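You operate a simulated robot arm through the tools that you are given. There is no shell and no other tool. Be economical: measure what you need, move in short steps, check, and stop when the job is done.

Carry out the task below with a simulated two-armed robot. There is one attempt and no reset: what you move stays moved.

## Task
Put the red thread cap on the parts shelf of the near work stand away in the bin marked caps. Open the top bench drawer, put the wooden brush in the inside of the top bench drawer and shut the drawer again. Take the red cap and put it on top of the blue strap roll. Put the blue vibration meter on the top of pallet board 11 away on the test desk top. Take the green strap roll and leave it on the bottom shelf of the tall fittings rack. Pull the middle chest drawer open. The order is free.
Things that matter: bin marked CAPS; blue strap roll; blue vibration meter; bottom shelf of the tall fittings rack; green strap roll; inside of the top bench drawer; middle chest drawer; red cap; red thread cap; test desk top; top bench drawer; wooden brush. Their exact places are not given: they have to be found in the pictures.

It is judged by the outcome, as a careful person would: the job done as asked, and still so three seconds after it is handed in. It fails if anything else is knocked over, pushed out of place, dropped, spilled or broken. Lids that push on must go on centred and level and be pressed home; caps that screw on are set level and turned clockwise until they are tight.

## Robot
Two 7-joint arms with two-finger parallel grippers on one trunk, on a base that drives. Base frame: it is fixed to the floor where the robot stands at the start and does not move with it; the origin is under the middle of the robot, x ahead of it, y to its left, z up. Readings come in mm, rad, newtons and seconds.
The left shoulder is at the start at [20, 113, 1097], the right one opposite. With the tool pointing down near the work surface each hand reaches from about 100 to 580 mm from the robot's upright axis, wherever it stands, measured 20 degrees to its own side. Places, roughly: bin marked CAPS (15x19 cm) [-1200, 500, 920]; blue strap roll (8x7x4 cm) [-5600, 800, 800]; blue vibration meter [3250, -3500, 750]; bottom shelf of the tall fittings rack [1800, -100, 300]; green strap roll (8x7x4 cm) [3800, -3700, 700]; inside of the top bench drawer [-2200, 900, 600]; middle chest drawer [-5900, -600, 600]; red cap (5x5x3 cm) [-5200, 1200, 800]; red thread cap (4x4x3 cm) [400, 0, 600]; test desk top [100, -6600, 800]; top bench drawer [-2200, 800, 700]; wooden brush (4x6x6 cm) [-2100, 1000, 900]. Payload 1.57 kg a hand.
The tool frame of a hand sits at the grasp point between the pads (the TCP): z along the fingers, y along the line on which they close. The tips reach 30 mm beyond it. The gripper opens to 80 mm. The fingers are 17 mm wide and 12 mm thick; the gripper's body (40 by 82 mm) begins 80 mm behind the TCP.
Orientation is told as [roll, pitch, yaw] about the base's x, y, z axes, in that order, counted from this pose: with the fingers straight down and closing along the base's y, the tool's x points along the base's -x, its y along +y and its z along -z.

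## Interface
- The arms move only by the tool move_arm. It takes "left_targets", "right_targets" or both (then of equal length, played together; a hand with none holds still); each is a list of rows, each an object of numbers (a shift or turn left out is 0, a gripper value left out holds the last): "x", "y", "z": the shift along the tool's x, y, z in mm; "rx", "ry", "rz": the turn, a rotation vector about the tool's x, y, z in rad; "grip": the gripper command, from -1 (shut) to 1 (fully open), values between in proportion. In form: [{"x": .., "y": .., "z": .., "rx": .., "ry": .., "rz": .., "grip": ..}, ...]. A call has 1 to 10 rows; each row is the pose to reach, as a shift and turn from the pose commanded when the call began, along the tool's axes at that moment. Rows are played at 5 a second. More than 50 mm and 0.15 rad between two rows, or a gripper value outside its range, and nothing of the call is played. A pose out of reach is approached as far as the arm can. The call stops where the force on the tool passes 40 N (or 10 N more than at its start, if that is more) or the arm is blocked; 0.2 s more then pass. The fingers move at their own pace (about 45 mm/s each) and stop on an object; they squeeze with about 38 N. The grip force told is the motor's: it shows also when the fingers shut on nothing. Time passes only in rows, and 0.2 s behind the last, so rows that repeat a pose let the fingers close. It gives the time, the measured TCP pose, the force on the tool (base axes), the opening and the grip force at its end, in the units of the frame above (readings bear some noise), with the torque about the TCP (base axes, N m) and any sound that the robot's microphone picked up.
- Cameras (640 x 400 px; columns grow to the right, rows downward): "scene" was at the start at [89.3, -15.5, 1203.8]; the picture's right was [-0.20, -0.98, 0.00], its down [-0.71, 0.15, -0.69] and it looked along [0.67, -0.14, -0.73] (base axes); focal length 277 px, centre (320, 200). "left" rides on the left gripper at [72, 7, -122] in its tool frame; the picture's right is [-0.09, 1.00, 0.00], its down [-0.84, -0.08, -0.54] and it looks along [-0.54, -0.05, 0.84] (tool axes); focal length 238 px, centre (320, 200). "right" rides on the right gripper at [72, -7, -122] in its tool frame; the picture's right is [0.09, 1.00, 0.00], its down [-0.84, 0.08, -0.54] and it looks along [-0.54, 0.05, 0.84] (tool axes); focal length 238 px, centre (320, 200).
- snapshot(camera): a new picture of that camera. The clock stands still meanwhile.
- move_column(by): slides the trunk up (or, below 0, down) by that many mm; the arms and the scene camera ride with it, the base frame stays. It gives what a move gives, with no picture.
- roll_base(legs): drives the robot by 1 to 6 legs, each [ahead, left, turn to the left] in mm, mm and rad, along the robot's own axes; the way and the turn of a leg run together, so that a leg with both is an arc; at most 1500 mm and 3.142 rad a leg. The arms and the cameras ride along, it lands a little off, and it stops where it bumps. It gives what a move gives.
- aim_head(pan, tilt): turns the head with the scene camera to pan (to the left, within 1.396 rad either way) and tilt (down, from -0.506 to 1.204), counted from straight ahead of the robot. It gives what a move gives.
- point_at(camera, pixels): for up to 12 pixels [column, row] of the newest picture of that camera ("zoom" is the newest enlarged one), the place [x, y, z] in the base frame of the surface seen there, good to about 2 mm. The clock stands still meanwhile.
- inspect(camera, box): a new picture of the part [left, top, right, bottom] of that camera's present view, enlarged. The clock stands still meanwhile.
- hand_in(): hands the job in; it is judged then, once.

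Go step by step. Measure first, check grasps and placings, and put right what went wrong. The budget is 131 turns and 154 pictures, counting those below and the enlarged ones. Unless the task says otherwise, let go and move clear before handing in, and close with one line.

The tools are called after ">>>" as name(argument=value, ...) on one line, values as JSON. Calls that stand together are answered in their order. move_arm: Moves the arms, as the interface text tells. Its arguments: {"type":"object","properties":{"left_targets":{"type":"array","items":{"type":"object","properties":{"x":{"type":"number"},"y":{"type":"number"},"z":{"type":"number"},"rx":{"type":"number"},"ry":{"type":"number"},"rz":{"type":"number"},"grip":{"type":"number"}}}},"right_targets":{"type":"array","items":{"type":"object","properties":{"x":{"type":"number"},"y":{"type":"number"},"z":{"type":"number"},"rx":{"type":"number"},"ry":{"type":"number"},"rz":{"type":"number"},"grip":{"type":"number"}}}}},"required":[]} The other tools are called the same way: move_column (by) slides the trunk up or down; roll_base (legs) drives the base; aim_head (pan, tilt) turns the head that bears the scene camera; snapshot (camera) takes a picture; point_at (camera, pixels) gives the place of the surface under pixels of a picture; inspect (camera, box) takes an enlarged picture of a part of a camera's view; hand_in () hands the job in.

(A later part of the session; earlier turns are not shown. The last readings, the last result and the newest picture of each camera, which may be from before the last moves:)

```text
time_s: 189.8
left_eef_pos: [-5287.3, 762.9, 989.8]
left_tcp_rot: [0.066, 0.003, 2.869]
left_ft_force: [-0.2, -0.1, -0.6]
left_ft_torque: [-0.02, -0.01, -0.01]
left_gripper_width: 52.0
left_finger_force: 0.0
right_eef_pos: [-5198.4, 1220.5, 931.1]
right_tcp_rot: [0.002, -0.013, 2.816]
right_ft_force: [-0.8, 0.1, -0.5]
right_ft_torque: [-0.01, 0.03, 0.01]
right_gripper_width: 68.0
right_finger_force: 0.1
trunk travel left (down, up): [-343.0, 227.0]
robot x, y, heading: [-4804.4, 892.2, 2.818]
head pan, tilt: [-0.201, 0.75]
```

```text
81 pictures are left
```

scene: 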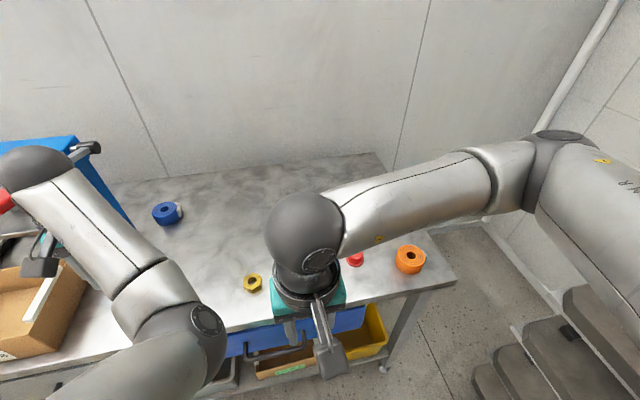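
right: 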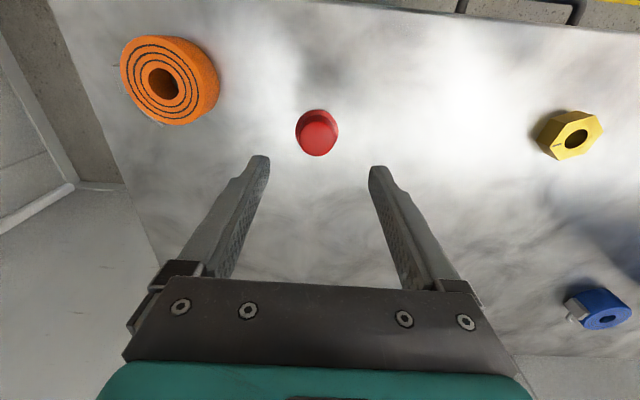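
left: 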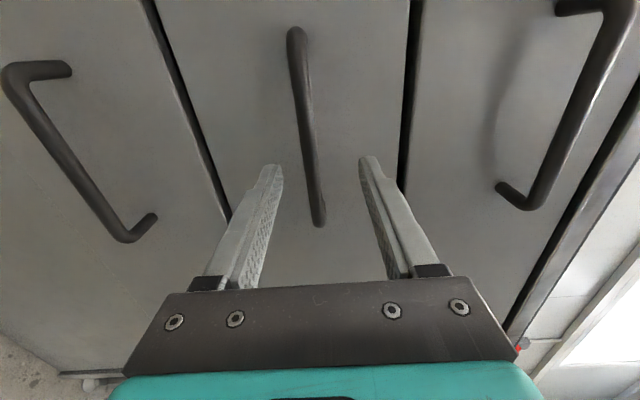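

>>> point_at(camera="right", pixels=[[318, 125], [318, 135], [318, 145], [305, 135], [331, 137], [345, 180], [600, 315], [300, 133]])

>>> inspect(camera="right", box=[280, 95, 360, 175])

```text
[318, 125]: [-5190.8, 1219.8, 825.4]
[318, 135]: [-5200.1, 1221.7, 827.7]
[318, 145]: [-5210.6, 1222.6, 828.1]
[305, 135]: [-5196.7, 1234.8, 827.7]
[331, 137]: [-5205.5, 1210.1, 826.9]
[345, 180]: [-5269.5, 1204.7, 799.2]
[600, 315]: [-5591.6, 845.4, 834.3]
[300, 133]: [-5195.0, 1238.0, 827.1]
```

```text
5.00 times, centred on (320, 135) of right
```

zoom: 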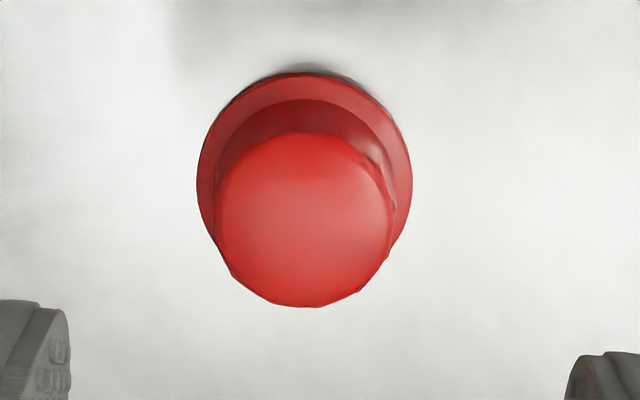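

Cap top centre [-5204,1223,828] with a brim at the bench (799). I'll descend to TCP 837 (tips just above the brim), grip and lift.

>>> move_arm(right_targets=[{"x": -6.5, "z": 40}, {"x": -6.5, "z": 75}, {"x": -6.5, "z": 94}, {"x": -6.5, "z": 94}, {"x": -6.5, "z": 94, "grip": -1}, {"x": -6.5, "z": 94}, {"x": -6.5, "z": 94}, {"x": -6.5, "z": 94}, {"x": -6.5, "z": 60}, {"x": -6.5, "z": 20}])

>>> snapshot(camera="right")

```text
time_s: 192.0
left_eef_pos: [-5286.2, 762.3, 989.9]
left_tcp_rot: [0.066, 0.004, 2.868]
left_ft_force: [-0.3, 0.3, -0.2]
left_ft_torque: [0.0, 0.04, -0.01]
left_gripper_width: 52.0
left_finger_force: 0.0
right_eef_pos: [-5205.8, 1222.9, 911.7]
right_tcp_rot: [0.002, -0.013, 2.816]
right_ft_force: [-1.2, -0.5, -0.5]
right_ft_torque: [-0.02, -0.03, 0.01]
right_gripper_width: 36.6
right_finger_force: 38.1
trunk travel left (down, up): [-343.0, 227.0]
robot x, y, heading: [-4807.9, 890.3, 2.816]
head pan, tilt: [-0.201, 0.75]
```

```text
79 pictures are left
```

right: 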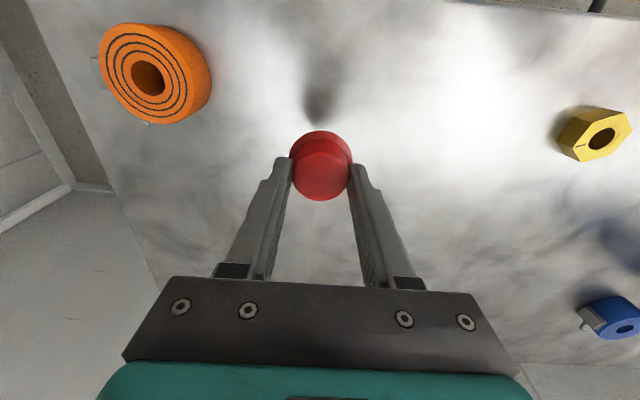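

The cap is held level. The blue roll is deep on the bench, so I'll need to get close; first tuck the left arm back and up, and lift the cap, then measure the press near the route.

>>> move_arm(right_targets=[{"z": -40, "x": 30}, {"z": -80, "x": 70}, {"z": -100, "x": 110}, {"z": -100, "x": 150}, {"z": -100, "x": 150}, {"z": -100, "x": 150}], left_targets=[{"z": -35, "x": 20}, {"z": -60, "x": 55}, {"z": -80, "x": 95}, {"z": -80, "x": 135}, {"z": -80, "x": 170}, {"z": -80, "x": 170}])

>>> aim_head(pan=0.35, tilt=0.6)

>>> snapshot(camera="scene")

```text
refused: row 2 steps farther than a row can; nothing moved
```

```text
time_s: 192.9
left_eef_pos: [-5285.2, 762.9, 988.9]
left_tcp_rot: [0.066, 0.004, 2.868]
left_ft_force: [-0.6, -0.1, -0.7]
left_ft_torque: [0.0, 0.02, 0.02]
left_gripper_width: 52.3
left_finger_force: 0.0
right_eef_pos: [-5206.7, 1222.7, 911.1]
right_tcp_rot: [0.002, -0.013, 2.814]
right_ft_force: [0.1, 0.0, -0.5]
right_ft_torque: [0.01, 0.03, 0.01]
right_gripper_width: 36.6
right_finger_force: 38.2
trunk travel left (down, up): [-343.0, 227.0]
robot x, y, heading: [-4805.1, 891.5, 2.818]
head pan, tilt: [0.351, 0.6]
```

```text
78 pictures are left
```

scene: 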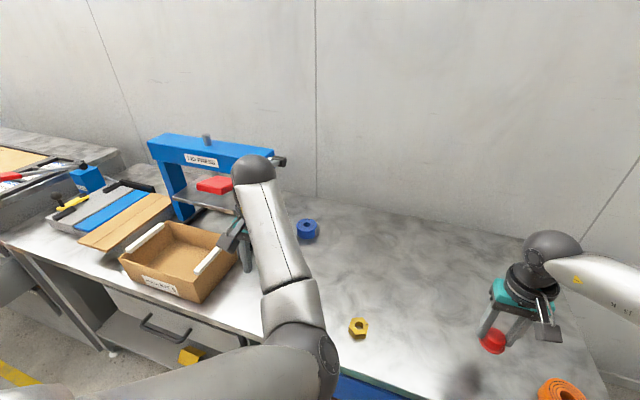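

>>> move_arm(right_targets=[{"z": -40, "x": 20}, {"z": -75, "x": 50}, {"z": -95, "x": 90}, {"z": -95, "x": 130}, {"z": -95, "x": 150}, {"z": -95, "x": 150}], left_targets=[{"z": -35, "x": 20}, {"z": -60, "x": 55}, {"z": -80, "x": 95}, {"z": -80, "x": 135}, {"z": -80, "x": 170}, {"z": -80, "x": 170}])

>>> snapshot(camera="scene")

```text
time_s: 194.3
left_eef_pos: [-5165.0, 646.9, 1064.5]
left_tcp_rot: [0.064, 0.004, 2.869]
left_ft_force: [0.2, -0.1, 0.1]
left_ft_torque: [0.05, 0.05, -0.01]
left_gripper_width: 52.1
left_finger_force: 0.1
left hand out of reach, approached as far as the arm can: row 1, 2, 3, 4, 5, 6
right_eef_pos: [-5061.7, 1176.0, 1006.0]
right_tcp_rot: [0.003, -0.013, 2.818]
right_ft_force: [0.3, -0.5, -0.6]
right_ft_torque: [-0.03, -0.04, 0.03]
right_gripper_width: 36.0
right_finger_force: 38.2
trunk travel left (down, up): [-343.0, 227.0]
robot x, y, heading: [-4807.1, 891.2, 2.817]
head pan, tilt: [0.351, 0.6]
```

```text
77 pictures are left
```

scene: 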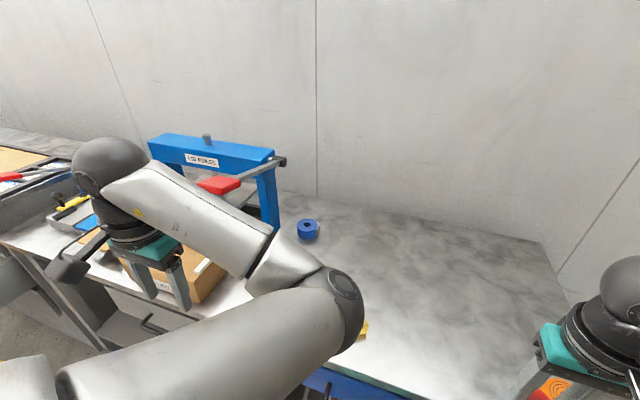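

The left arm now folds with its elbow inward, but it's high. I'll measure press, lever, and left elbow before moving along the bench.

>>> point_at(camera="scene", pixels=[[283, 161], [270, 158], [207, 138], [155, 145], [268, 215], [230, 183], [307, 222], [308, 236], [350, 290], [345, 340], [85, 200], [240, 230]])

>>> inspect(camera="scene", box=[230, 120, 350, 260])

```text
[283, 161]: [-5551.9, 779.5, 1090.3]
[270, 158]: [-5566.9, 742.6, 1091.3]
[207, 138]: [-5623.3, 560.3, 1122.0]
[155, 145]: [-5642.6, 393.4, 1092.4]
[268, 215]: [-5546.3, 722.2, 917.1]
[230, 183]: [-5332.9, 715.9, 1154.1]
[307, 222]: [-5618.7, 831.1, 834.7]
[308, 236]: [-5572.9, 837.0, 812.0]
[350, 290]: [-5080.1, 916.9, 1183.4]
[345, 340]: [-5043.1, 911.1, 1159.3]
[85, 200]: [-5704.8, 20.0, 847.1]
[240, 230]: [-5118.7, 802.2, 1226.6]
```

```text
2.86 times, centred on (290, 190) of scene
```

zoom: 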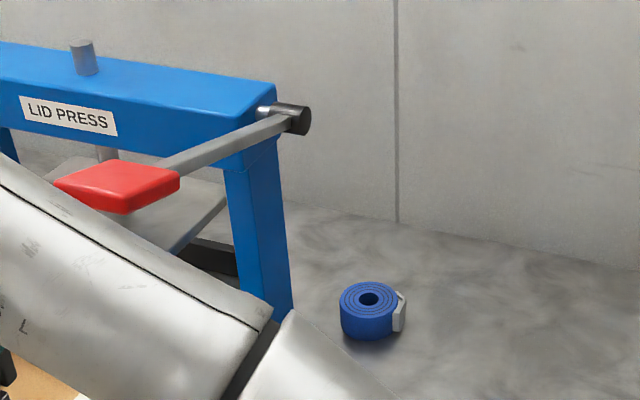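

The press lever (pivot [-5552,780,1090], handle about [-5333,716,1154]) overhangs just left of the roll, and my left elbow would meet it. I'll move the left hand out to my left and back first.

>>> move_arm(left_targets=[{"x": 20, "y": 30, "rz": -0.1}, {"x": 40, "y": 60, "rz": -0.2}, {"x": 60, "y": 90, "rz": -0.3}, {"x": 80, "y": 120, "rz": -0.4}, {"x": 100, "y": 150, "rz": -0.5}, {"x": 120, "y": 180, "rz": -0.6}, {"x": 140, "y": 210, "rz": -0.7}, {"x": 140, "y": 210, "rz": -0.7}])

>>> aim_head(pan=0.6, tilt=0.6)

>>> snapshot(camera="scene")

```text
time_s: 196.1
left_eef_pos: [-5085.8, 408.9, 1080.9]
left_tcp_rot: [0.052, -0.04, -2.712]
left_ft_force: [-0.6, -0.1, 1.2]
left_ft_torque: [0.02, -0.03, 0.0]
left_gripper_width: 52.0
left_finger_force: 0.1
right_eef_pos: [-5062.0, 1177.1, 1003.5]
right_tcp_rot: [0.003, -0.012, 2.818]
right_ft_force: [0.8, 0.8, -0.9]
right_ft_torque: [0.02, -0.02, 0.02]
right_gripper_width: 36.2
right_finger_force: 37.6
trunk travel left (down, up): [-343.0, 227.0]
robot x, y, heading: [-4805.0, 886.9, 2.815]
head pan, tilt: [0.351, 0.6]
```

```text
time_s: 196.9
left_eef_pos: [-5086.8, 409.8, 1079.6]
left_tcp_rot: [0.051, -0.04, -2.713]
left_ft_force: [0.2, 0.4, -0.6]
left_ft_torque: [0.0, 0.02, -0.03]
left_gripper_width: 51.9
left_finger_force: 0.1
right_eef_pos: [-5062.3, 1175.8, 1003.4]
right_tcp_rot: [0.004, -0.011, 2.817]
right_ft_force: [0.0, -0.1, 0.0]
right_ft_torque: [0.0, -0.04, 0.01]
right_gripper_width: 36.3
right_finger_force: 37.7
trunk travel left (down, up): [-343.0, 227.0]
robot x, y, heading: [-4807.4, 890.4, 2.817]
head pan, tilt: [0.6, 0.6]
```

```text
75 pictures are left
```

scene: 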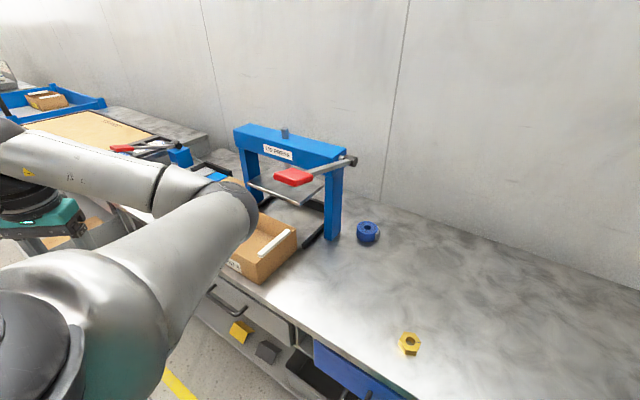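

>>> point_at(camera="scene", pixels=[[235, 195], [245, 230], [190, 210], [290, 178], [305, 175], [350, 162], [366, 224], [367, 238], [362, 232], [379, 232]])

>>> inspect(camera="scene", box=[260, 120, 400, 260])

```text
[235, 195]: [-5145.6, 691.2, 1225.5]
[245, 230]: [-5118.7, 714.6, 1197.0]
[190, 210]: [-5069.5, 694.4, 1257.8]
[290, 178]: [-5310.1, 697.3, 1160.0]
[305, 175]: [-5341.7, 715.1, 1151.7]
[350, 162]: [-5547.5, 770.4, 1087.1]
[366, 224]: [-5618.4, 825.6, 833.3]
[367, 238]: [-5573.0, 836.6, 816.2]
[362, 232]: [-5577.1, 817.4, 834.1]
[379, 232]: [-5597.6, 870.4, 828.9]
```

```text
2.86 times, centred on (330, 190) of scene
```

zoom: 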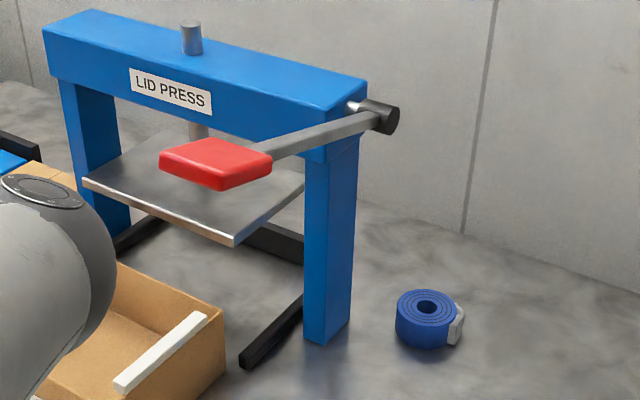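

>>> point_at(camera="zoom", pixels=[[400, 308], [448, 306], [425, 324], [428, 293], [412, 300], [440, 316], [428, 308], [460, 325]])

```text
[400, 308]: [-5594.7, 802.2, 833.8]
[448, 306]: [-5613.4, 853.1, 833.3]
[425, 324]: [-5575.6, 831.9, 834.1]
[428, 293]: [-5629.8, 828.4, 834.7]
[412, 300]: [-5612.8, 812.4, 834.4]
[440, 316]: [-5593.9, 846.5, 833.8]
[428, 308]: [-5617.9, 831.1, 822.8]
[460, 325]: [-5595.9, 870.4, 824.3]
```

Roll centre [-5603,829], top 834. To clear the lever I must come in leaning back-right, so I'll set the cap back down on the bench and re-grasp it with a tilted tool.

>>> move_arm(right_targets=[{"x": -50}, {"x": -100}, {"x": -150}, {"x": -150, "z": 50}, {"x": -150, "z": 100}, {"x": -150, "z": 145}, {"x": -150, "z": 164}, {"x": -150, "z": 166}, {"x": -150, "z": 166}])

>>> move_arm(right_targets=[{"grip": 0.4}, {"grip": 0.6}, {"grip": 0.6}, {"z": -45}, {"z": -90}])

>>> move_arm(right_targets=[{"rz": -0.14}, {"rz": -0.28}, {"rz": -0.42}, {"rz": -0.56}, {"rz": -0.7}, {"rz": -0.796}, {"rz": -0.796}])

>>> snapshot(camera="right")

```text
time_s: 198.9
left_eef_pos: [-5087.2, 410.6, 1080.5]
left_tcp_rot: [0.052, -0.041, -2.716]
left_ft_force: [0.1, 0.9, 0.9]
left_ft_torque: [0.02, -0.02, 0.0]
left_gripper_width: 52.2
left_finger_force: 0.1
right_eef_pos: [-5206.8, 1222.8, 841.0]
right_tcp_rot: [0.003, -0.012, 2.817]
right_ft_force: [-0.3, 1.3, 1.2]
right_ft_torque: [0.03, -0.03, -0.01]
right_gripper_width: 35.9
right_finger_force: 38.1
trunk travel left (down, up): [-343.0, 227.0]
robot x, y, heading: [-4807.2, 888.2, 2.816]
head pan, tilt: [0.6, 0.6]
```

```text
time_s: 200.1
left_eef_pos: [-5086.3, 409.4, 1079.9]
left_tcp_rot: [0.051, -0.041, -2.714]
left_ft_force: [-0.4, 0.1, 0.1]
left_ft_torque: [0.02, 0.04, 0.04]
left_gripper_width: 51.9
left_finger_force: 0.1
right_eef_pos: [-5204.0, 1224.0, 931.5]
right_tcp_rot: [0.001, -0.014, 2.816]
right_ft_force: [0.5, 0.4, -0.4]
right_ft_torque: [0.03, 0.0, -0.01]
right_gripper_width: 63.8
right_finger_force: 0.0
trunk travel left (down, up): [-343.0, 227.0]
robot x, y, heading: [-4804.1, 891.0, 2.814]
head pan, tilt: [0.6, 0.6]
```

```text
time_s: 201.7
left_eef_pos: [-5085.8, 408.8, 1081.0]
left_tcp_rot: [0.052, -0.04, -2.713]
left_ft_force: [0.6, -0.4, -0.6]
left_ft_torque: [-0.03, 0.04, -0.03]
left_gripper_width: 51.8
left_finger_force: 0.1
right_eef_pos: [-5153.5, 1207.3, 950.2]
right_tcp_rot: [-0.008, -0.012, -2.742]
right_ft_force: [0.2, -0.5, -0.9]
right_ft_torque: [0.0, 0.03, 0.0]
right_gripper_width: 63.9
right_finger_force: 0.0
right hand out of reach, approached as far as the arm can: row 5, 6, 7
trunk travel left (down, up): [-343.0, 227.0]
robot x, y, heading: [-4805.3, 888.8, 2.816]
head pan, tilt: [0.6, 0.6]
```

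```text
73 pictures are left
```

right: 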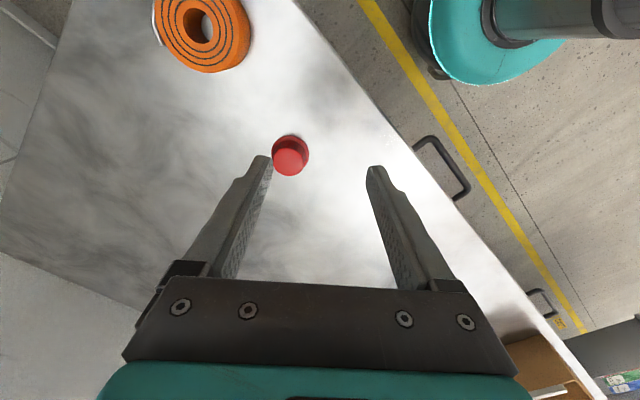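

The wrist limit is near +0.73 rad; I'll settle for about 0.6 and add the 0.5 rad tilt leaning back-right.

>>> move_arm(right_targets=[{"rz": 0.12}, {"rz": 0.12, "ry": -0.12}, {"rz": 0.12, "ry": -0.24}, {"rz": 0.12, "ry": -0.36}, {"rz": 0.12, "ry": -0.48}, {"rz": 0.12, "ry": -0.48}])

>>> snapshot(camera="right")

>>> aim_head(pan=-0.1, tilt=0.65)

>>> snapshot(camera="scene")

```text
time_s: 203.1
left_eef_pos: [-5087.4, 410.4, 1079.9]
left_tcp_rot: [0.052, -0.039, -2.714]
left_ft_force: [0.3, 0.9, 0.0]
left_ft_torque: [-0.05, 0.0, 0.01]
left_gripper_width: 52.0
left_finger_force: 0.0
right_eef_pos: [-5154.7, 1207.0, 950.4]
right_tcp_rot: [0.027, -0.492, -2.87]
right_ft_force: [-0.8, -1.0, 0.3]
right_ft_torque: [0.0, 0.04, -0.03]
right_gripper_width: 63.9
right_finger_force: 0.1
trunk travel left (down, up): [-343.0, 227.0]
robot x, y, heading: [-4806.9, 889.2, 2.814]
head pan, tilt: [0.6, 0.6]
```

```text
72 pictures are left
```

right: 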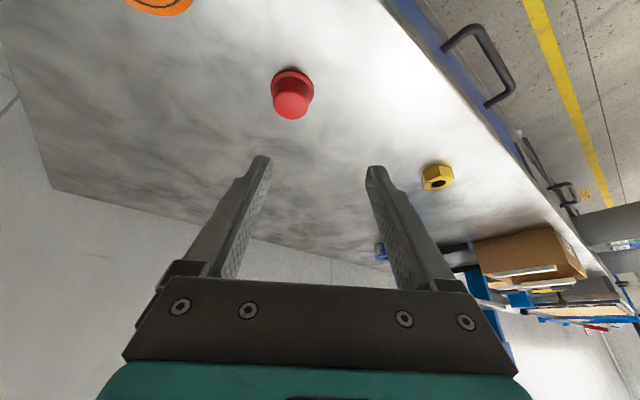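

```text
time_s: 204.2
left_eef_pos: [-5086.7, 410.8, 1079.5]
left_tcp_rot: [0.052, -0.04, -2.714]
left_ft_force: [0.1, 0.6, -0.2]
left_ft_torque: [0.01, 0.03, -0.04]
left_gripper_width: 51.8
left_finger_force: 0.0
right_eef_pos: [-5153.7, 1207.7, 949.7]
right_tcp_rot: [0.027, -0.49, -2.869]
right_ft_force: [-0.1, 1.0, -0.7]
right_ft_torque: [0.04, 0.0, 0.0]
right_gripper_width: 63.8
right_finger_force: 0.0
trunk travel left (down, up): [-343.0, 227.0]
robot x, y, heading: [-4805.6, 892.1, 2.817]
head pan, tilt: [-0.099, 0.649]
```

```text
71 pictures are left
```

scene: 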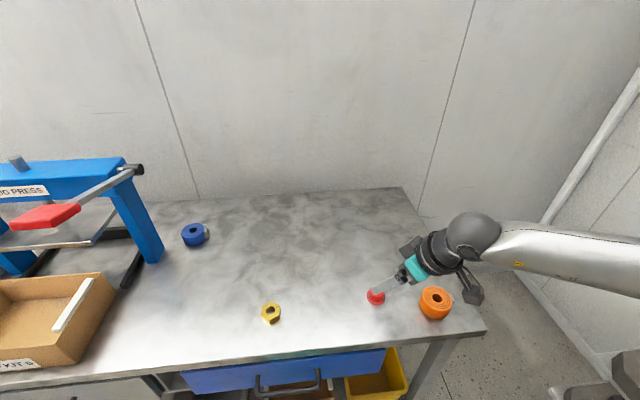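

The tilt is good and clears the orange roll. I'll get the cap's exact place from this view.

>>> inspect(camera="right", box=[250, 50, 340, 140])

>>> point_at(camera="scene", pixels=[[374, 294], [376, 297], [436, 300], [300, 300]])

>>> point_at(camera="right", pixels=[[280, 100], [291, 103], [303, 106], [291, 98], [291, 110], [290, 72]])

```text
4.44 times, centred on (295, 95) of right
```

zoom: 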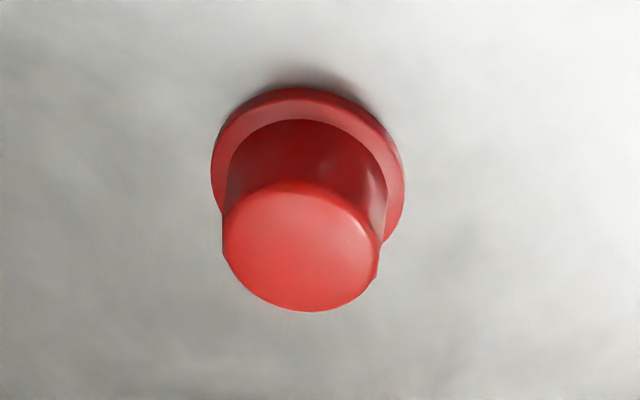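

```text
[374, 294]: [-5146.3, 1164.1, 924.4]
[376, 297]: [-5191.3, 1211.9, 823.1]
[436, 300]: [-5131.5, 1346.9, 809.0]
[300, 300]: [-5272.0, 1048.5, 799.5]
```

```text
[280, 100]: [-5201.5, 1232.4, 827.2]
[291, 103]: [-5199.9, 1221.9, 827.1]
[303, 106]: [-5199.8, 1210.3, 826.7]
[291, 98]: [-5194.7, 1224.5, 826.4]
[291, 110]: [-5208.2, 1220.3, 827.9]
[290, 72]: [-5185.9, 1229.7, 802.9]
```

Cap centre [-5202,1222]. I'll approach along the tool axis, grip it and lift.

>>> move_arm(right_targets=[{"x": 24, "y": -30}, {"x": 24, "y": -30, "z": 45}, {"x": 24, "y": -30, "z": 85}, {"x": 24, "y": -30, "z": 114}, {"x": 24, "y": -30, "z": 114}, {"x": 24, "y": -30, "z": 114, "grip": -1}, {"x": 24, "y": -30, "z": 114}, {"x": 24, "y": -30, "z": 114}, {"x": 24, "y": -30, "z": 114}])

>>> inspect(camera="right", box=[220, 80, 420, 240])

>>> inspect(camera="scene", box=[320, 220, 500, 340])

```text
time_s: 206.2
left_eef_pos: [-5087.1, 410.8, 1080.8]
left_tcp_rot: [0.051, -0.041, -2.713]
left_ft_force: [-0.1, -0.2, 0.0]
left_ft_torque: [0.0, 0.03, -0.03]
left_gripper_width: 52.2
left_finger_force: 0.0
right_eef_pos: [-5190.6, 1224.2, 837.2]
right_tcp_rot: [0.027, -0.49, -2.87]
right_ft_force: [-0.1, -1.0, 0.3]
right_ft_torque: [0.0, 0.0, 0.0]
right_gripper_width: 35.8
right_finger_force: 35.2
trunk travel left (down, up): [-343.0, 227.0]
robot x, y, heading: [-4808.4, 889.7, 2.823]
head pan, tilt: [-0.099, 0.649]
```

```text
2.50 times, centred on (320, 160) of right
```

zoom: 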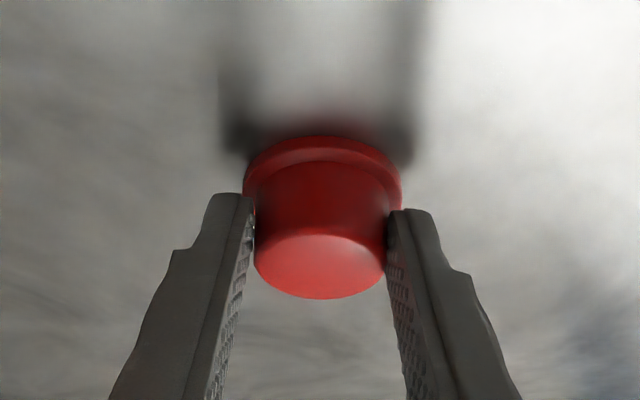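

```text
3.33 times, centred on (410, 280) of scene
```

zoom: 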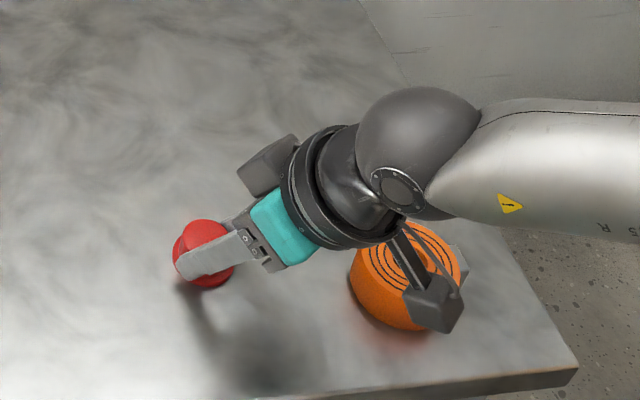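

The cap is gripped level by the tilted hand. I'll lift straight up 120 mm, then roll left 276 mm and ahead 100 mm.

>>> move_arm(right_targets=[{"x": -19, "y": 1, "z": -35.3}, {"x": -37.6, "y": 2, "z": -70.6}, {"x": -56.5, "y": 3, "z": -105.8}, {"x": -56.5, "y": 3, "z": -105.8}])

>>> roll_base(legs=[[0, 276, 0], [100, 0, 0]])

>>> aim_head(pan=0.1, tilt=0.65)

>>> snapshot(camera="scene")

```text
time_s: 207.2
left_eef_pos: [-5086.2, 410.0, 1080.3]
left_tcp_rot: [0.052, -0.04, -2.714]
left_ft_force: [-0.3, 0.1, -0.4]
left_ft_torque: [0.04, 0.02, -0.01]
left_gripper_width: 52.1
left_finger_force: 0.0
right_eef_pos: [-5190.6, 1223.6, 956.8]
right_tcp_rot: [0.028, -0.487, -2.872]
right_ft_force: [-0.3, -0.4, -0.4]
right_ft_torque: [0.0, -0.02, 0.0]
right_gripper_width: 34.3
right_finger_force: 38.3
trunk travel left (down, up): [-343.0, 227.0]
robot x, y, heading: [-4802.8, 891.4, 2.817]
head pan, tilt: [-0.099, 0.649]
```

```text
time_s: 209.9
left_eef_pos: [-5268.8, 178.6, 1080.1]
left_tcp_rot: [0.052, -0.039, -2.712]
left_ft_force: [0.2, -0.1, 0.1]
left_ft_torque: [-0.02, -0.04, 0.03]
left_gripper_width: 51.8
left_finger_force: 0.1
right_eef_pos: [-5375.4, 991.4, 956.0]
right_tcp_rot: [0.028, -0.49, -2.868]
right_ft_force: [-1.1, 0.4, -0.5]
right_ft_torque: [0.01, -0.01, 0.02]
right_gripper_width: 34.0
right_finger_force: 38.2
trunk travel left (down, up): [-343.0, 227.0]
robot x, y, heading: [-4988.7, 658.9, 2.814]
head pan, tilt: [-0.099, 0.649]
```

```text
time_s: 210.6
left_eef_pos: [-5268.6, 177.7, 1079.2]
left_tcp_rot: [0.052, -0.041, -2.711]
left_ft_force: [0.7, 0.3, -0.1]
left_ft_torque: [-0.03, 0.03, 0.0]
left_gripper_width: 52.1
left_finger_force: 0.1
right_eef_pos: [-5375.1, 990.7, 957.5]
right_tcp_rot: [0.027, -0.49, -2.87]
right_ft_force: [-0.3, -0.5, -0.2]
right_ft_torque: [0.02, 0.01, 0.05]
right_gripper_width: 33.8
right_finger_force: 37.5
trunk travel left (down, up): [-343.0, 227.0]
robot x, y, heading: [-4987.2, 662.6, 2.822]
head pan, tilt: [0.099, 0.649]
```

```text
67 pictures are left
```

scene: 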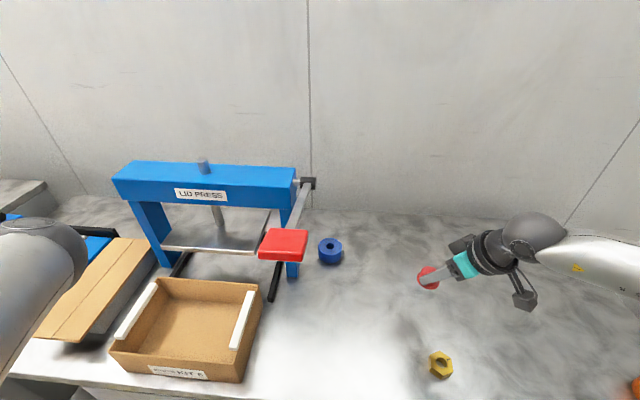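

Cap held. I'll carry it in a straight line to hover ~35 mm above the roll, coming from the right.

>>> move_arm(right_targets=[{"x": -28, "y": 13, "z": 23.5}, {"x": -57, "y": 26, "z": 47}, {"x": -85, "y": 39, "z": 70.7}, {"x": -113, "y": 52, "z": 94}, {"x": -142, "y": 65, "z": 118}, {"x": -170, "y": 78, "z": 141}, {"x": -198, "y": 91.5, "z": 165}, {"x": -198, "y": 91.5, "z": 165}])

>>> inspect(camera="scene", box=[220, 140, 460, 300])

>>> snapshot(camera="right")

```text
time_s: 212.4
left_eef_pos: [-5267.8, 179.8, 1080.9]
left_tcp_rot: [0.055, -0.04, -2.713]
left_ft_force: [-0.3, 0.1, -0.4]
left_ft_torque: [-0.06, 0.01, 0.03]
left_gripper_width: 51.8
left_finger_force: 0.0
right_eef_pos: [-5551.9, 831.7, 937.7]
right_tcp_rot: [0.029, -0.49, -2.873]
right_ft_force: [1.2, 1.1, -0.9]
right_ft_torque: [-0.06, 0.02, 0.02]
right_gripper_width: 33.3
right_finger_force: 38.6
right hand out of reach, approached as far as the arm can: row 6, 7, 8
trunk travel left (down, up): [-343.0, 227.0]
robot x, y, heading: [-4987.9, 659.3, 2.818]
head pan, tilt: [0.099, 0.649]
```

```text
2.50 times, centred on (340, 220) of scene
```

zoom: 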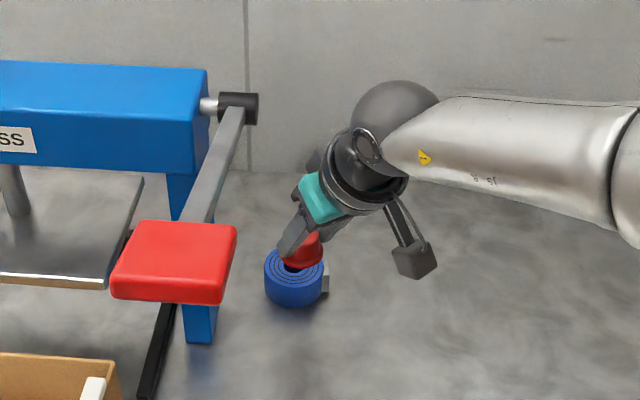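

```text
65 pictures are left
```

right: 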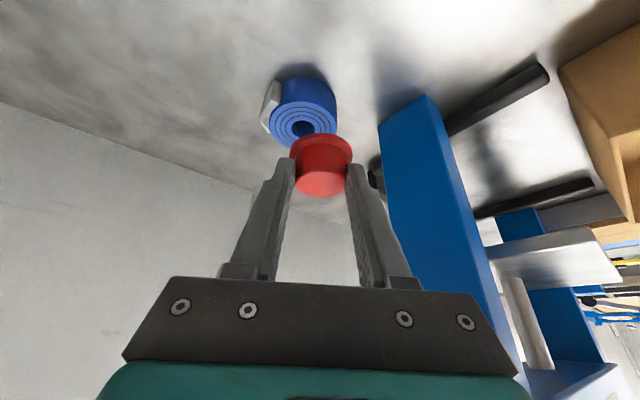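

It's ~40 mm short. I'll raise the hand 120 mm, lower the trunk by the same (better shoulder height), and roll 40 mm ahead.

>>> move_arm(right_targets=[{"x": -19, "y": 1, "z": -35.3}, {"x": -37.6, "y": 2, "z": -70.6}, {"x": -56.5, "y": 3, "z": -105.8}, {"x": -56.5, "y": 3, "z": -105.8}])

>>> move_column(by=-120)

>>> roll_base(legs=[[35, 0, 0]])

```text
time_s: 213.4
left_eef_pos: [-5268.5, 176.7, 1079.1]
left_tcp_rot: [0.054, -0.04, -2.713]
left_ft_force: [-0.3, 0.3, -0.3]
left_ft_torque: [-0.02, 0.0, -0.03]
left_gripper_width: 51.9
left_finger_force: 0.0
right_eef_pos: [-5552.3, 828.3, 1059.0]
right_tcp_rot: [0.027, -0.493, -2.869]
right_ft_force: [0.1, 0.0, -0.1]
right_ft_torque: [0.01, -0.01, 0.02]
right_gripper_width: 33.5
right_finger_force: 38.2
trunk travel left (down, up): [-343.0, 227.0]
robot x, y, heading: [-4991.3, 657.8, 2.821]
head pan, tilt: [0.099, 0.649]
```

```text
time_s: 214.9
left_eef_pos: [-5268.8, 177.2, 959.4]
left_tcp_rot: [0.05, -0.039, -2.711]
left_ft_force: [0.0, -0.2, 0.0]
left_ft_torque: [0.03, 0.0, 0.01]
left_gripper_width: 51.9
left_finger_force: 0.2
right_eef_pos: [-5550.7, 828.5, 937.7]
right_tcp_rot: [0.028, -0.491, -2.869]
right_ft_force: [0.5, -0.1, 0.1]
right_ft_torque: [-0.02, -0.02, 0.03]
right_gripper_width: 33.0
right_finger_force: 37.6
trunk travel left (down, up): [-223.0, 347.0]
robot x, y, heading: [-4990.2, 659.7, 2.819]
head pan, tilt: [0.099, 0.649]
```

```text
time_s: 215.8
left_eef_pos: [-5302.9, 189.3, 958.9]
left_tcp_rot: [0.051, -0.037, -2.712]
left_ft_force: [-0.6, -1.0, 0.1]
left_ft_torque: [-0.01, -0.03, -0.03]
left_gripper_width: 52.1
left_finger_force: 0.0
right_eef_pos: [-5584.9, 838.2, 937.8]
right_tcp_rot: [0.028, -0.491, -2.87]
right_ft_force: [0.1, -0.4, -0.6]
right_ft_torque: [-0.01, -0.01, 0.01]
right_gripper_width: 32.9
right_finger_force: 38.2
trunk travel left (down, up): [-223.0, 347.0]
robot x, y, heading: [-5024.4, 670.0, 2.813]
head pan, tilt: [0.099, 0.649]
```

The grip width has crept from 35.8 to 32.9, so I'll check the cap's seat in the fingers.

>>> inspect(camera="right", box=[230, 60, 410, 220])

>>> inspect(camera="scene", box=[290, 210, 390, 280])

```text
2.50 times, centred on (320, 140) of right
```

zoom: 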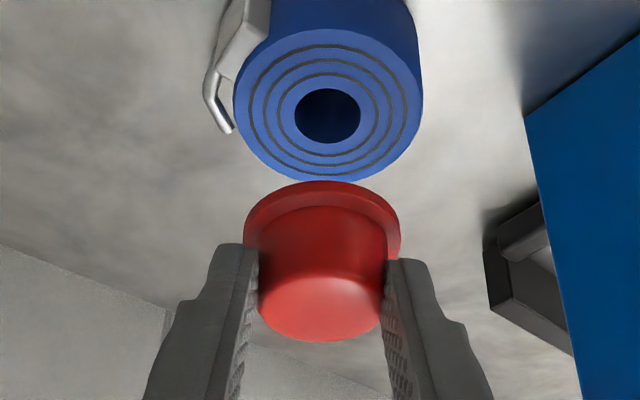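

```text
5.71 times, centred on (340, 245) of scene
```

zoom: 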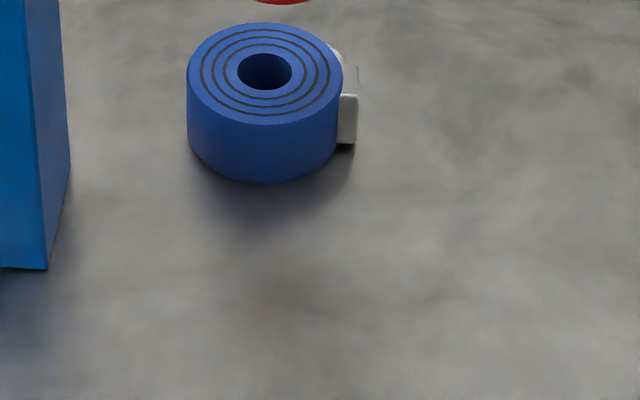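

The cap is still level, having slipped only ~2 mm. I'll measure cap and roll in this view and place it promptly.

>>> point_at(camera="zoom", pixels=[[265, 60]])

>>> snapshot(camera="right")

>>> point_at(camera="right", pixels=[[320, 180], [310, 184], [330, 184], [320, 190], [293, 155], [352, 156], [308, 100], [345, 100], [290, 110], [320, 125]])

```text
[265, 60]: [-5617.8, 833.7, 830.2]
```

```text
62 pictures are left
```

right: 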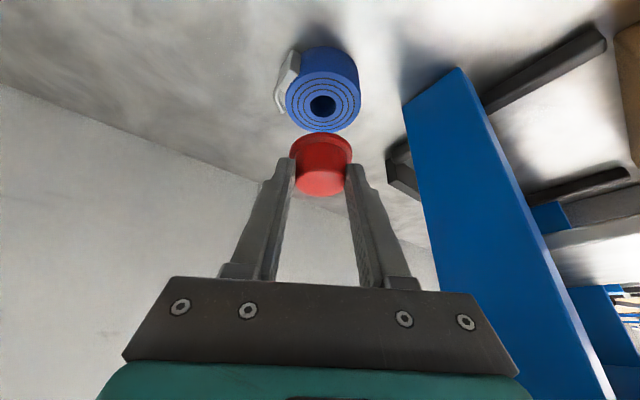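

```text
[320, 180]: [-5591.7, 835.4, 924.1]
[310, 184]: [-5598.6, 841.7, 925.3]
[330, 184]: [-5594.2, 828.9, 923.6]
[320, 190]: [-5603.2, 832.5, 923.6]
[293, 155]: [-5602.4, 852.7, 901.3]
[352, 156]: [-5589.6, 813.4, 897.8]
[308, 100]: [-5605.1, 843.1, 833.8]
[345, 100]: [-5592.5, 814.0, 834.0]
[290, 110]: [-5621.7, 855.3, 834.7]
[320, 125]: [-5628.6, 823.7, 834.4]
```

Cap centre is [-5597,834], bottom ~896; the roll centre [-5603,829], top 834. I'll lower 60 mm with a 6/5 mm correction.

>>> move_arm(right_targets=[{"x": 7, "y": 0.8, "z": 17}, {"x": 14, "y": 1.4, "z": 36}, {"x": 19, "y": 1.7, "z": 50}, {"x": 21.9, "y": 1.7, "z": 56.4}, {"x": 21.9, "y": 1.7, "z": 56.4}])

>>> inspect(camera="scene", box=[280, 190, 400, 280])

>>> inspect(camera="right", box=[230, 60, 410, 220])

```text
time_s: 217.0
left_eef_pos: [-5301.9, 188.0, 960.3]
left_tcp_rot: [0.052, -0.04, -2.712]
left_ft_force: [0.9, -0.8, 0.0]
left_ft_torque: [-0.02, 0.02, 0.0]
left_gripper_width: 52.0
left_finger_force: 0.1
right_eef_pos: [-5589.7, 833.7, 876.9]
right_tcp_rot: [0.027, -0.492, -2.869]
right_ft_force: [0.2, -0.3, 0.5]
right_ft_torque: [0.0, 0.01, 0.0]
right_gripper_width: 34.3
right_finger_force: 38.0
trunk travel left (down, up): [-223.0, 347.0]
robot x, y, heading: [-5024.3, 670.8, 2.823]
head pan, tilt: [0.099, 0.649]
```

```text
4.44 times, centred on (340, 235) of scene
```

zoom: 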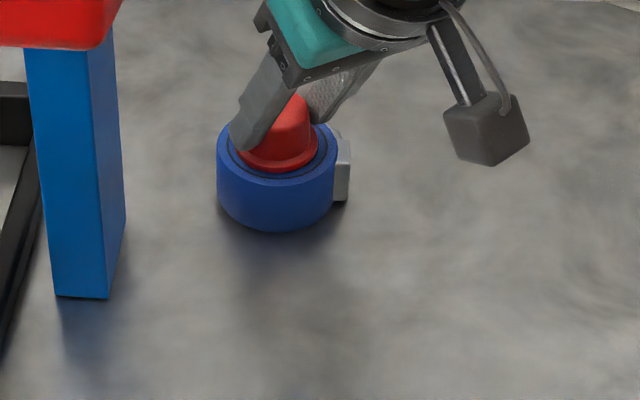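

```text
2.50 times, centred on (320, 140) of right
```

zoom: 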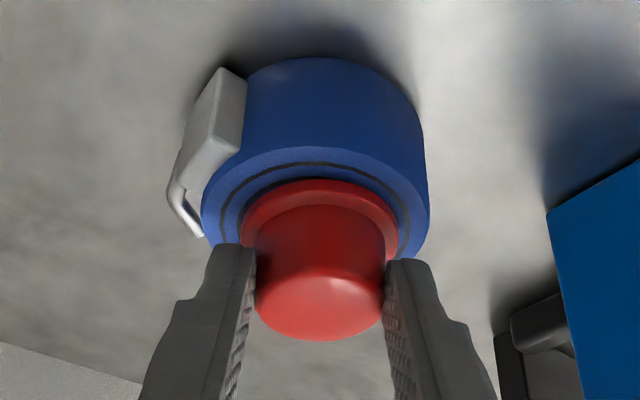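

Well centred, just above the roll. Lowering until contact.

>>> move_arm(right_targets=[{"x": 0.9, "z": 1.8}, {"x": 1.6, "z": 3}, {"x": 1.6, "z": 3}])

```text
time_s: 217.8
left_eef_pos: [-5301.1, 189.6, 960.2]
left_tcp_rot: [0.052, -0.041, -2.713]
left_ft_force: [-0.2, 0.0, 0.3]
left_ft_torque: [0.0, 0.01, -0.01]
left_gripper_width: 52.1
left_finger_force: 0.0
right_eef_pos: [-5590.6, 832.9, 876.6]
right_tcp_rot: [0.026, -0.496, -2.871]
right_ft_force: [-0.5, 1.9, 9.1]
right_ft_torque: [-0.13, 0.09, -0.06]
right_gripper_width: 33.6
right_finger_force: 37.9
trunk travel left (down, up): [-223.0, 347.0]
robot x, y, heading: [-5021.5, 669.2, 2.818]
head pan, tilt: [0.099, 0.649]
```

Contact at 9 N. Release and retreat along the tool axis.

>>> move_arm(right_targets=[{"grip": 0.1}, {"grip": 0.4}, {"grip": 0.4}, {"z": -30}, {"z": -70}, {"z": -110}, {"z": -150}, {"z": -190}])

>>> inspect(camera="scene", box=[280, 190, 400, 280])

```text
time_s: 219.6
left_eef_pos: [-5301.4, 188.4, 960.4]
left_tcp_rot: [0.052, -0.04, -2.712]
left_ft_force: [0.5, -0.3, -0.3]
left_ft_torque: [-0.02, 0.02, -0.01]
left_gripper_width: 52.0
left_finger_force: 0.1
right_eef_pos: [-5505.5, 863.8, 1042.1]
right_tcp_rot: [0.027, -0.489, -2.871]
right_ft_force: [0.2, 0.0, 0.4]
right_ft_torque: [-0.02, -0.02, -0.03]
right_gripper_width: 56.2
right_finger_force: 0.0
trunk travel left (down, up): [-223.0, 347.0]
robot x, y, heading: [-5017.7, 668.2, 2.813]
head pan, tilt: [0.099, 0.649]
```

```text
4.44 times, centred on (340, 235) of scene
```

zoom: 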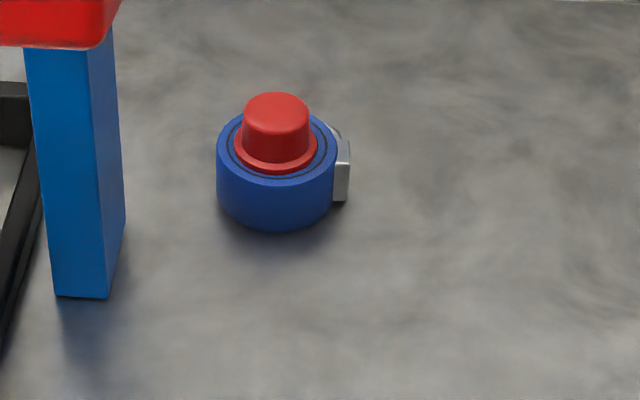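

The red cap sits centred and level on the blue roll. Next I'll untilt and retract the right hand, back away from the bench, and bring the left hand in front for travel.

>>> move_arm(right_targets=[{"x": 25, "y": 19, "z": -13, "ry": 0.08}, {"x": 50, "y": 38, "z": -25, "ry": 0.16}, {"x": 75, "y": 57, "z": -38, "ry": 0.25}, {"x": 100, "y": 76, "z": -50, "ry": 0.33}, {"x": 125, "y": 95, "z": -63, "ry": 0.41}, {"x": 147, "y": 113, "z": -75, "ry": 0.49}])

>>> roll_base(legs=[[-600, 0, 0]])

>>> move_arm(right_targets=[{"rz": 0.1, "x": 15}, {"rz": 0.2, "x": 30}, {"rz": 0.3, "x": 45}, {"rz": 0.4, "x": 60}, {"rz": 0.5, "x": 70}, {"rz": 0.6, "x": 80}, {"rz": 0.6, "x": 80}], left_targets=[{"x": 4, "y": -36, "rz": 0.1}, {"x": 8, "y": -72, "rz": 0.2}, {"x": 12, "y": -108, "rz": 0.3}, {"x": 16, "y": -144, "rz": 0.4}, {"x": 20, "y": -180, "rz": 0.5}, {"x": 24, "y": -216, "rz": 0.6}, {"x": 28, "y": -251, "rz": 0.7}])

>>> roll_base(legs=[[0, 0, -2.0], [0, 0, -1.13]])

>>> aim_head(pan=-0.3, tilt=0.25)

>>> snapshot(camera="scene")

```text
time_s: 221.0
left_eef_pos: [-5300.6, 188.0, 959.8]
left_tcp_rot: [0.052, -0.039, -2.713]
left_ft_force: [0.4, -0.3, 0.2]
left_ft_torque: [-0.04, -0.01, -0.01]
left_gripper_width: 51.8
left_finger_force: 0.0
right_eef_pos: [-5315.6, 798.8, 1040.9]
right_tcp_rot: [0.023, -0.001, -2.857]
right_ft_force: [-0.1, 0.1, 0.5]
right_ft_torque: [0.02, -0.01, 0.0]
right_gripper_width: 55.9
right_finger_force: 0.0
trunk travel left (down, up): [-223.0, 347.0]
robot x, y, heading: [-5024.5, 666.7, 2.816]
head pan, tilt: [0.099, 0.649]
```

```text
time_s: 224.3
left_eef_pos: [-4738.5, -2.3, 959.8]
left_tcp_rot: [0.053, -0.042, -2.719]
left_ft_force: [0.7, 0.0, 0.4]
left_ft_torque: [-0.04, 0.05, 0.01]
left_gripper_width: 52.0
left_finger_force: 0.0
right_eef_pos: [-4747.0, 609.1, 1040.6]
right_tcp_rot: [0.023, 0.0, -2.861]
right_ft_force: [0.0, 0.1, 1.1]
right_ft_torque: [0.02, -0.03, 0.0]
right_gripper_width: 55.9
right_finger_force: 0.1
trunk travel left (down, up): [-223.0, 347.0]
robot x, y, heading: [-4452.3, 475.8, 2.811]
head pan, tilt: [0.099, 0.649]
```

```text
time_s: 225.9
left_eef_pos: [-4814.4, 239.3, 947.5]
left_tcp_rot: [0.067, 0.004, 2.863]
left_ft_force: [-0.4, -0.6, -0.1]
left_ft_torque: [0.0, -0.01, 0.0]
left_gripper_width: 52.0
left_finger_force: 0.1
right_eef_pos: [-4669.8, 633.4, 1040.1]
right_tcp_rot: [0.02, 0.011, 2.82]
right_ft_force: [-0.7, 0.1, 0.3]
right_ft_torque: [0.03, 0.0, -0.01]
right_gripper_width: 56.2
right_finger_force: 0.1
trunk travel left (down, up): [-223.0, 347.0]
robot x, y, heading: [-4453.9, 479.7, 2.812]
head pan, tilt: [0.099, 0.649]
```

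```text
time_s: 233.9
left_eef_pos: [-4099.2, 723.8, 946.4]
left_tcp_rot: [0.066, 0.002, -0.254]
left_ft_force: [0.0, 0.3, -0.6]
left_ft_torque: [-0.01, -0.02, 0.01]
left_gripper_width: 52.1
left_finger_force: 0.1
right_eef_pos: [-4234.0, 327.7, 1040.9]
right_tcp_rot: [0.021, 0.012, -0.296]
right_ft_force: [0.1, -0.1, 0.2]
right_ft_torque: [0.01, 0.04, 0.0]
right_gripper_width: 55.7
right_finger_force: 0.1
trunk travel left (down, up): [-223.0, 347.0]
robot x, y, heading: [-4450.6, 475.1, -0.31]
head pan, tilt: [0.099, 0.649]
```

```text
time_s: 234.8
left_eef_pos: [-4097.9, 723.8, 946.3]
left_tcp_rot: [0.066, 0.004, -0.252]
left_ft_force: [0.6, 0.2, -0.3]
left_ft_torque: [0.04, -0.03, -0.03]
left_gripper_width: 52.0
left_finger_force: 0.1
right_eef_pos: [-4233.7, 327.6, 1041.4]
right_tcp_rot: [0.022, 0.012, -0.298]
right_ft_force: [0.8, -0.1, -0.3]
right_ft_torque: [0.01, -0.03, 0.0]
right_gripper_width: 56.0
right_finger_force: 0.1
trunk travel left (down, up): [-223.0, 347.0]
robot x, y, heading: [-4454.9, 475.7, -0.307]
head pan, tilt: [-0.3, 0.25]
```

```text
58 pictures are left
```

scene: 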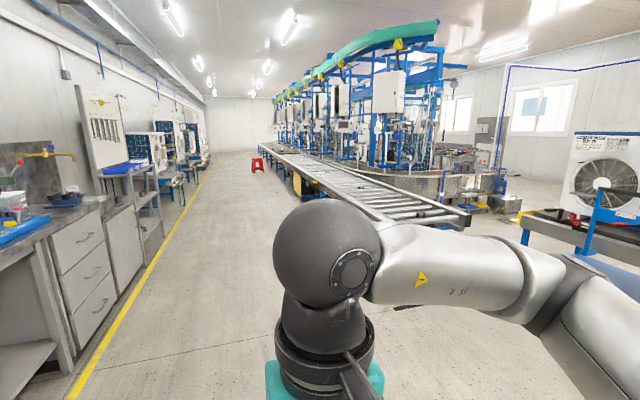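

The aisle runs straight along my heading with the conveyor on the right. I'll measure conveyor edge, its end, stool, and aisle line to plan the drive.

>>> point_at(camera="scene", pixels=[[430, 222], [466, 213], [340, 185], [300, 170], [258, 163], [200, 185], [150, 270], [430, 130], [520, 235], [440, 185], [320, 165], [287, 155]])

>>> inspect(camera="scene", box=[240, 60, 480, 220])

```text
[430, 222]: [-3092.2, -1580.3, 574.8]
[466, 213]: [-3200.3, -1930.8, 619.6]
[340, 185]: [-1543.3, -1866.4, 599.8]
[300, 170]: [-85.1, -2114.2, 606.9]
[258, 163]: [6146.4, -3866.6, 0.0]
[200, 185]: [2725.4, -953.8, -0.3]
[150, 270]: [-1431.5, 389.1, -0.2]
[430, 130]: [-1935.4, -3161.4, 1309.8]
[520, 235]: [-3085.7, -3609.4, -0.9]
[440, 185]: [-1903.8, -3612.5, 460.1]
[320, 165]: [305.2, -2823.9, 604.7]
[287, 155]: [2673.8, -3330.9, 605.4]
```

```text
2.50 times, centred on (360, 140) of scene
```

zoom: 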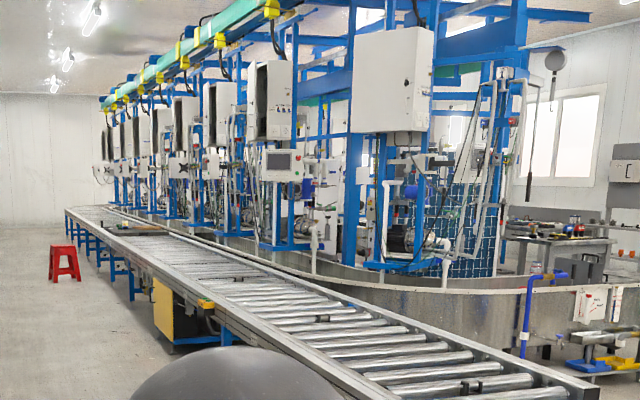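

The aisle is clear for a straight run parallel to the conveyor. I'll drive 8 m along my heading, then look right at the pallets.

>>> roll_base(legs=[[1500, 0, 0], [1500, 0, 0], [1500, 0, 0], [1500, 0, 0], [1500, 0, 0], [300, 0, 0]])

>>> aim_head(pan=-1.2, tilt=0.35)

>>> snapshot(camera="scene")

```text
time_s: 272.1
left_eef_pos: [3375.7, -1612.9, 946.0]
left_tcp_rot: [0.066, 0.002, -0.255]
left_ft_force: [0.4, 0.4, 0.4]
left_ft_torque: [-0.03, 0.04, 0.0]
left_gripper_width: 52.0
left_finger_force: 0.1
right_eef_pos: [3238.7, -2010.7, 1041.4]
right_tcp_rot: [0.02, 0.013, -0.301]
right_ft_force: [-1.0, 0.2, 0.4]
right_ft_torque: [0.0, 0.01, -0.02]
right_gripper_width: 56.2
right_finger_force: 0.0
trunk travel left (down, up): [-223.0, 347.0]
robot x, y, heading: [3021.7, -1858.7, -0.311]
head pan, tilt: [-0.3, 0.25]
```

```text
time_s: 273.3
left_eef_pos: [3375.0, -1613.0, 946.3]
left_tcp_rot: [0.066, 0.004, -0.257]
left_ft_force: [-0.7, -0.7, 0.6]
left_ft_torque: [-0.01, 0.03, -0.01]
left_gripper_width: 51.8
left_finger_force: 0.1
right_eef_pos: [3237.4, -2009.4, 1040.3]
right_tcp_rot: [0.022, 0.012, -0.301]
right_ft_force: [0.0, 0.1, -0.1]
right_ft_torque: [0.0, 0.0, 0.02]
right_gripper_width: 56.1
right_finger_force: 0.1
trunk travel left (down, up): [-223.0, 347.0]
robot x, y, heading: [3020.0, -1859.6, -0.312]
head pan, tilt: [-1.201, 0.351]
```

```text
56 pictures are left
```

scene: 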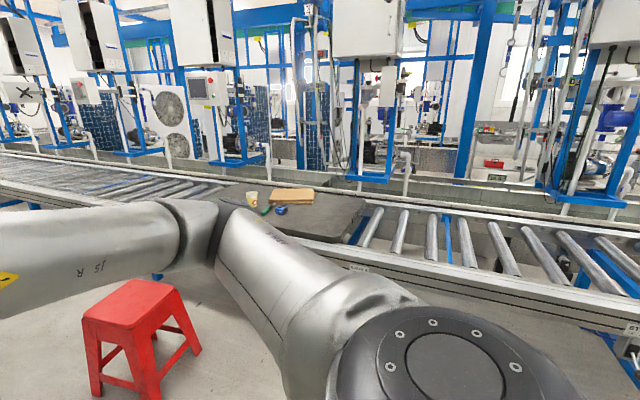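

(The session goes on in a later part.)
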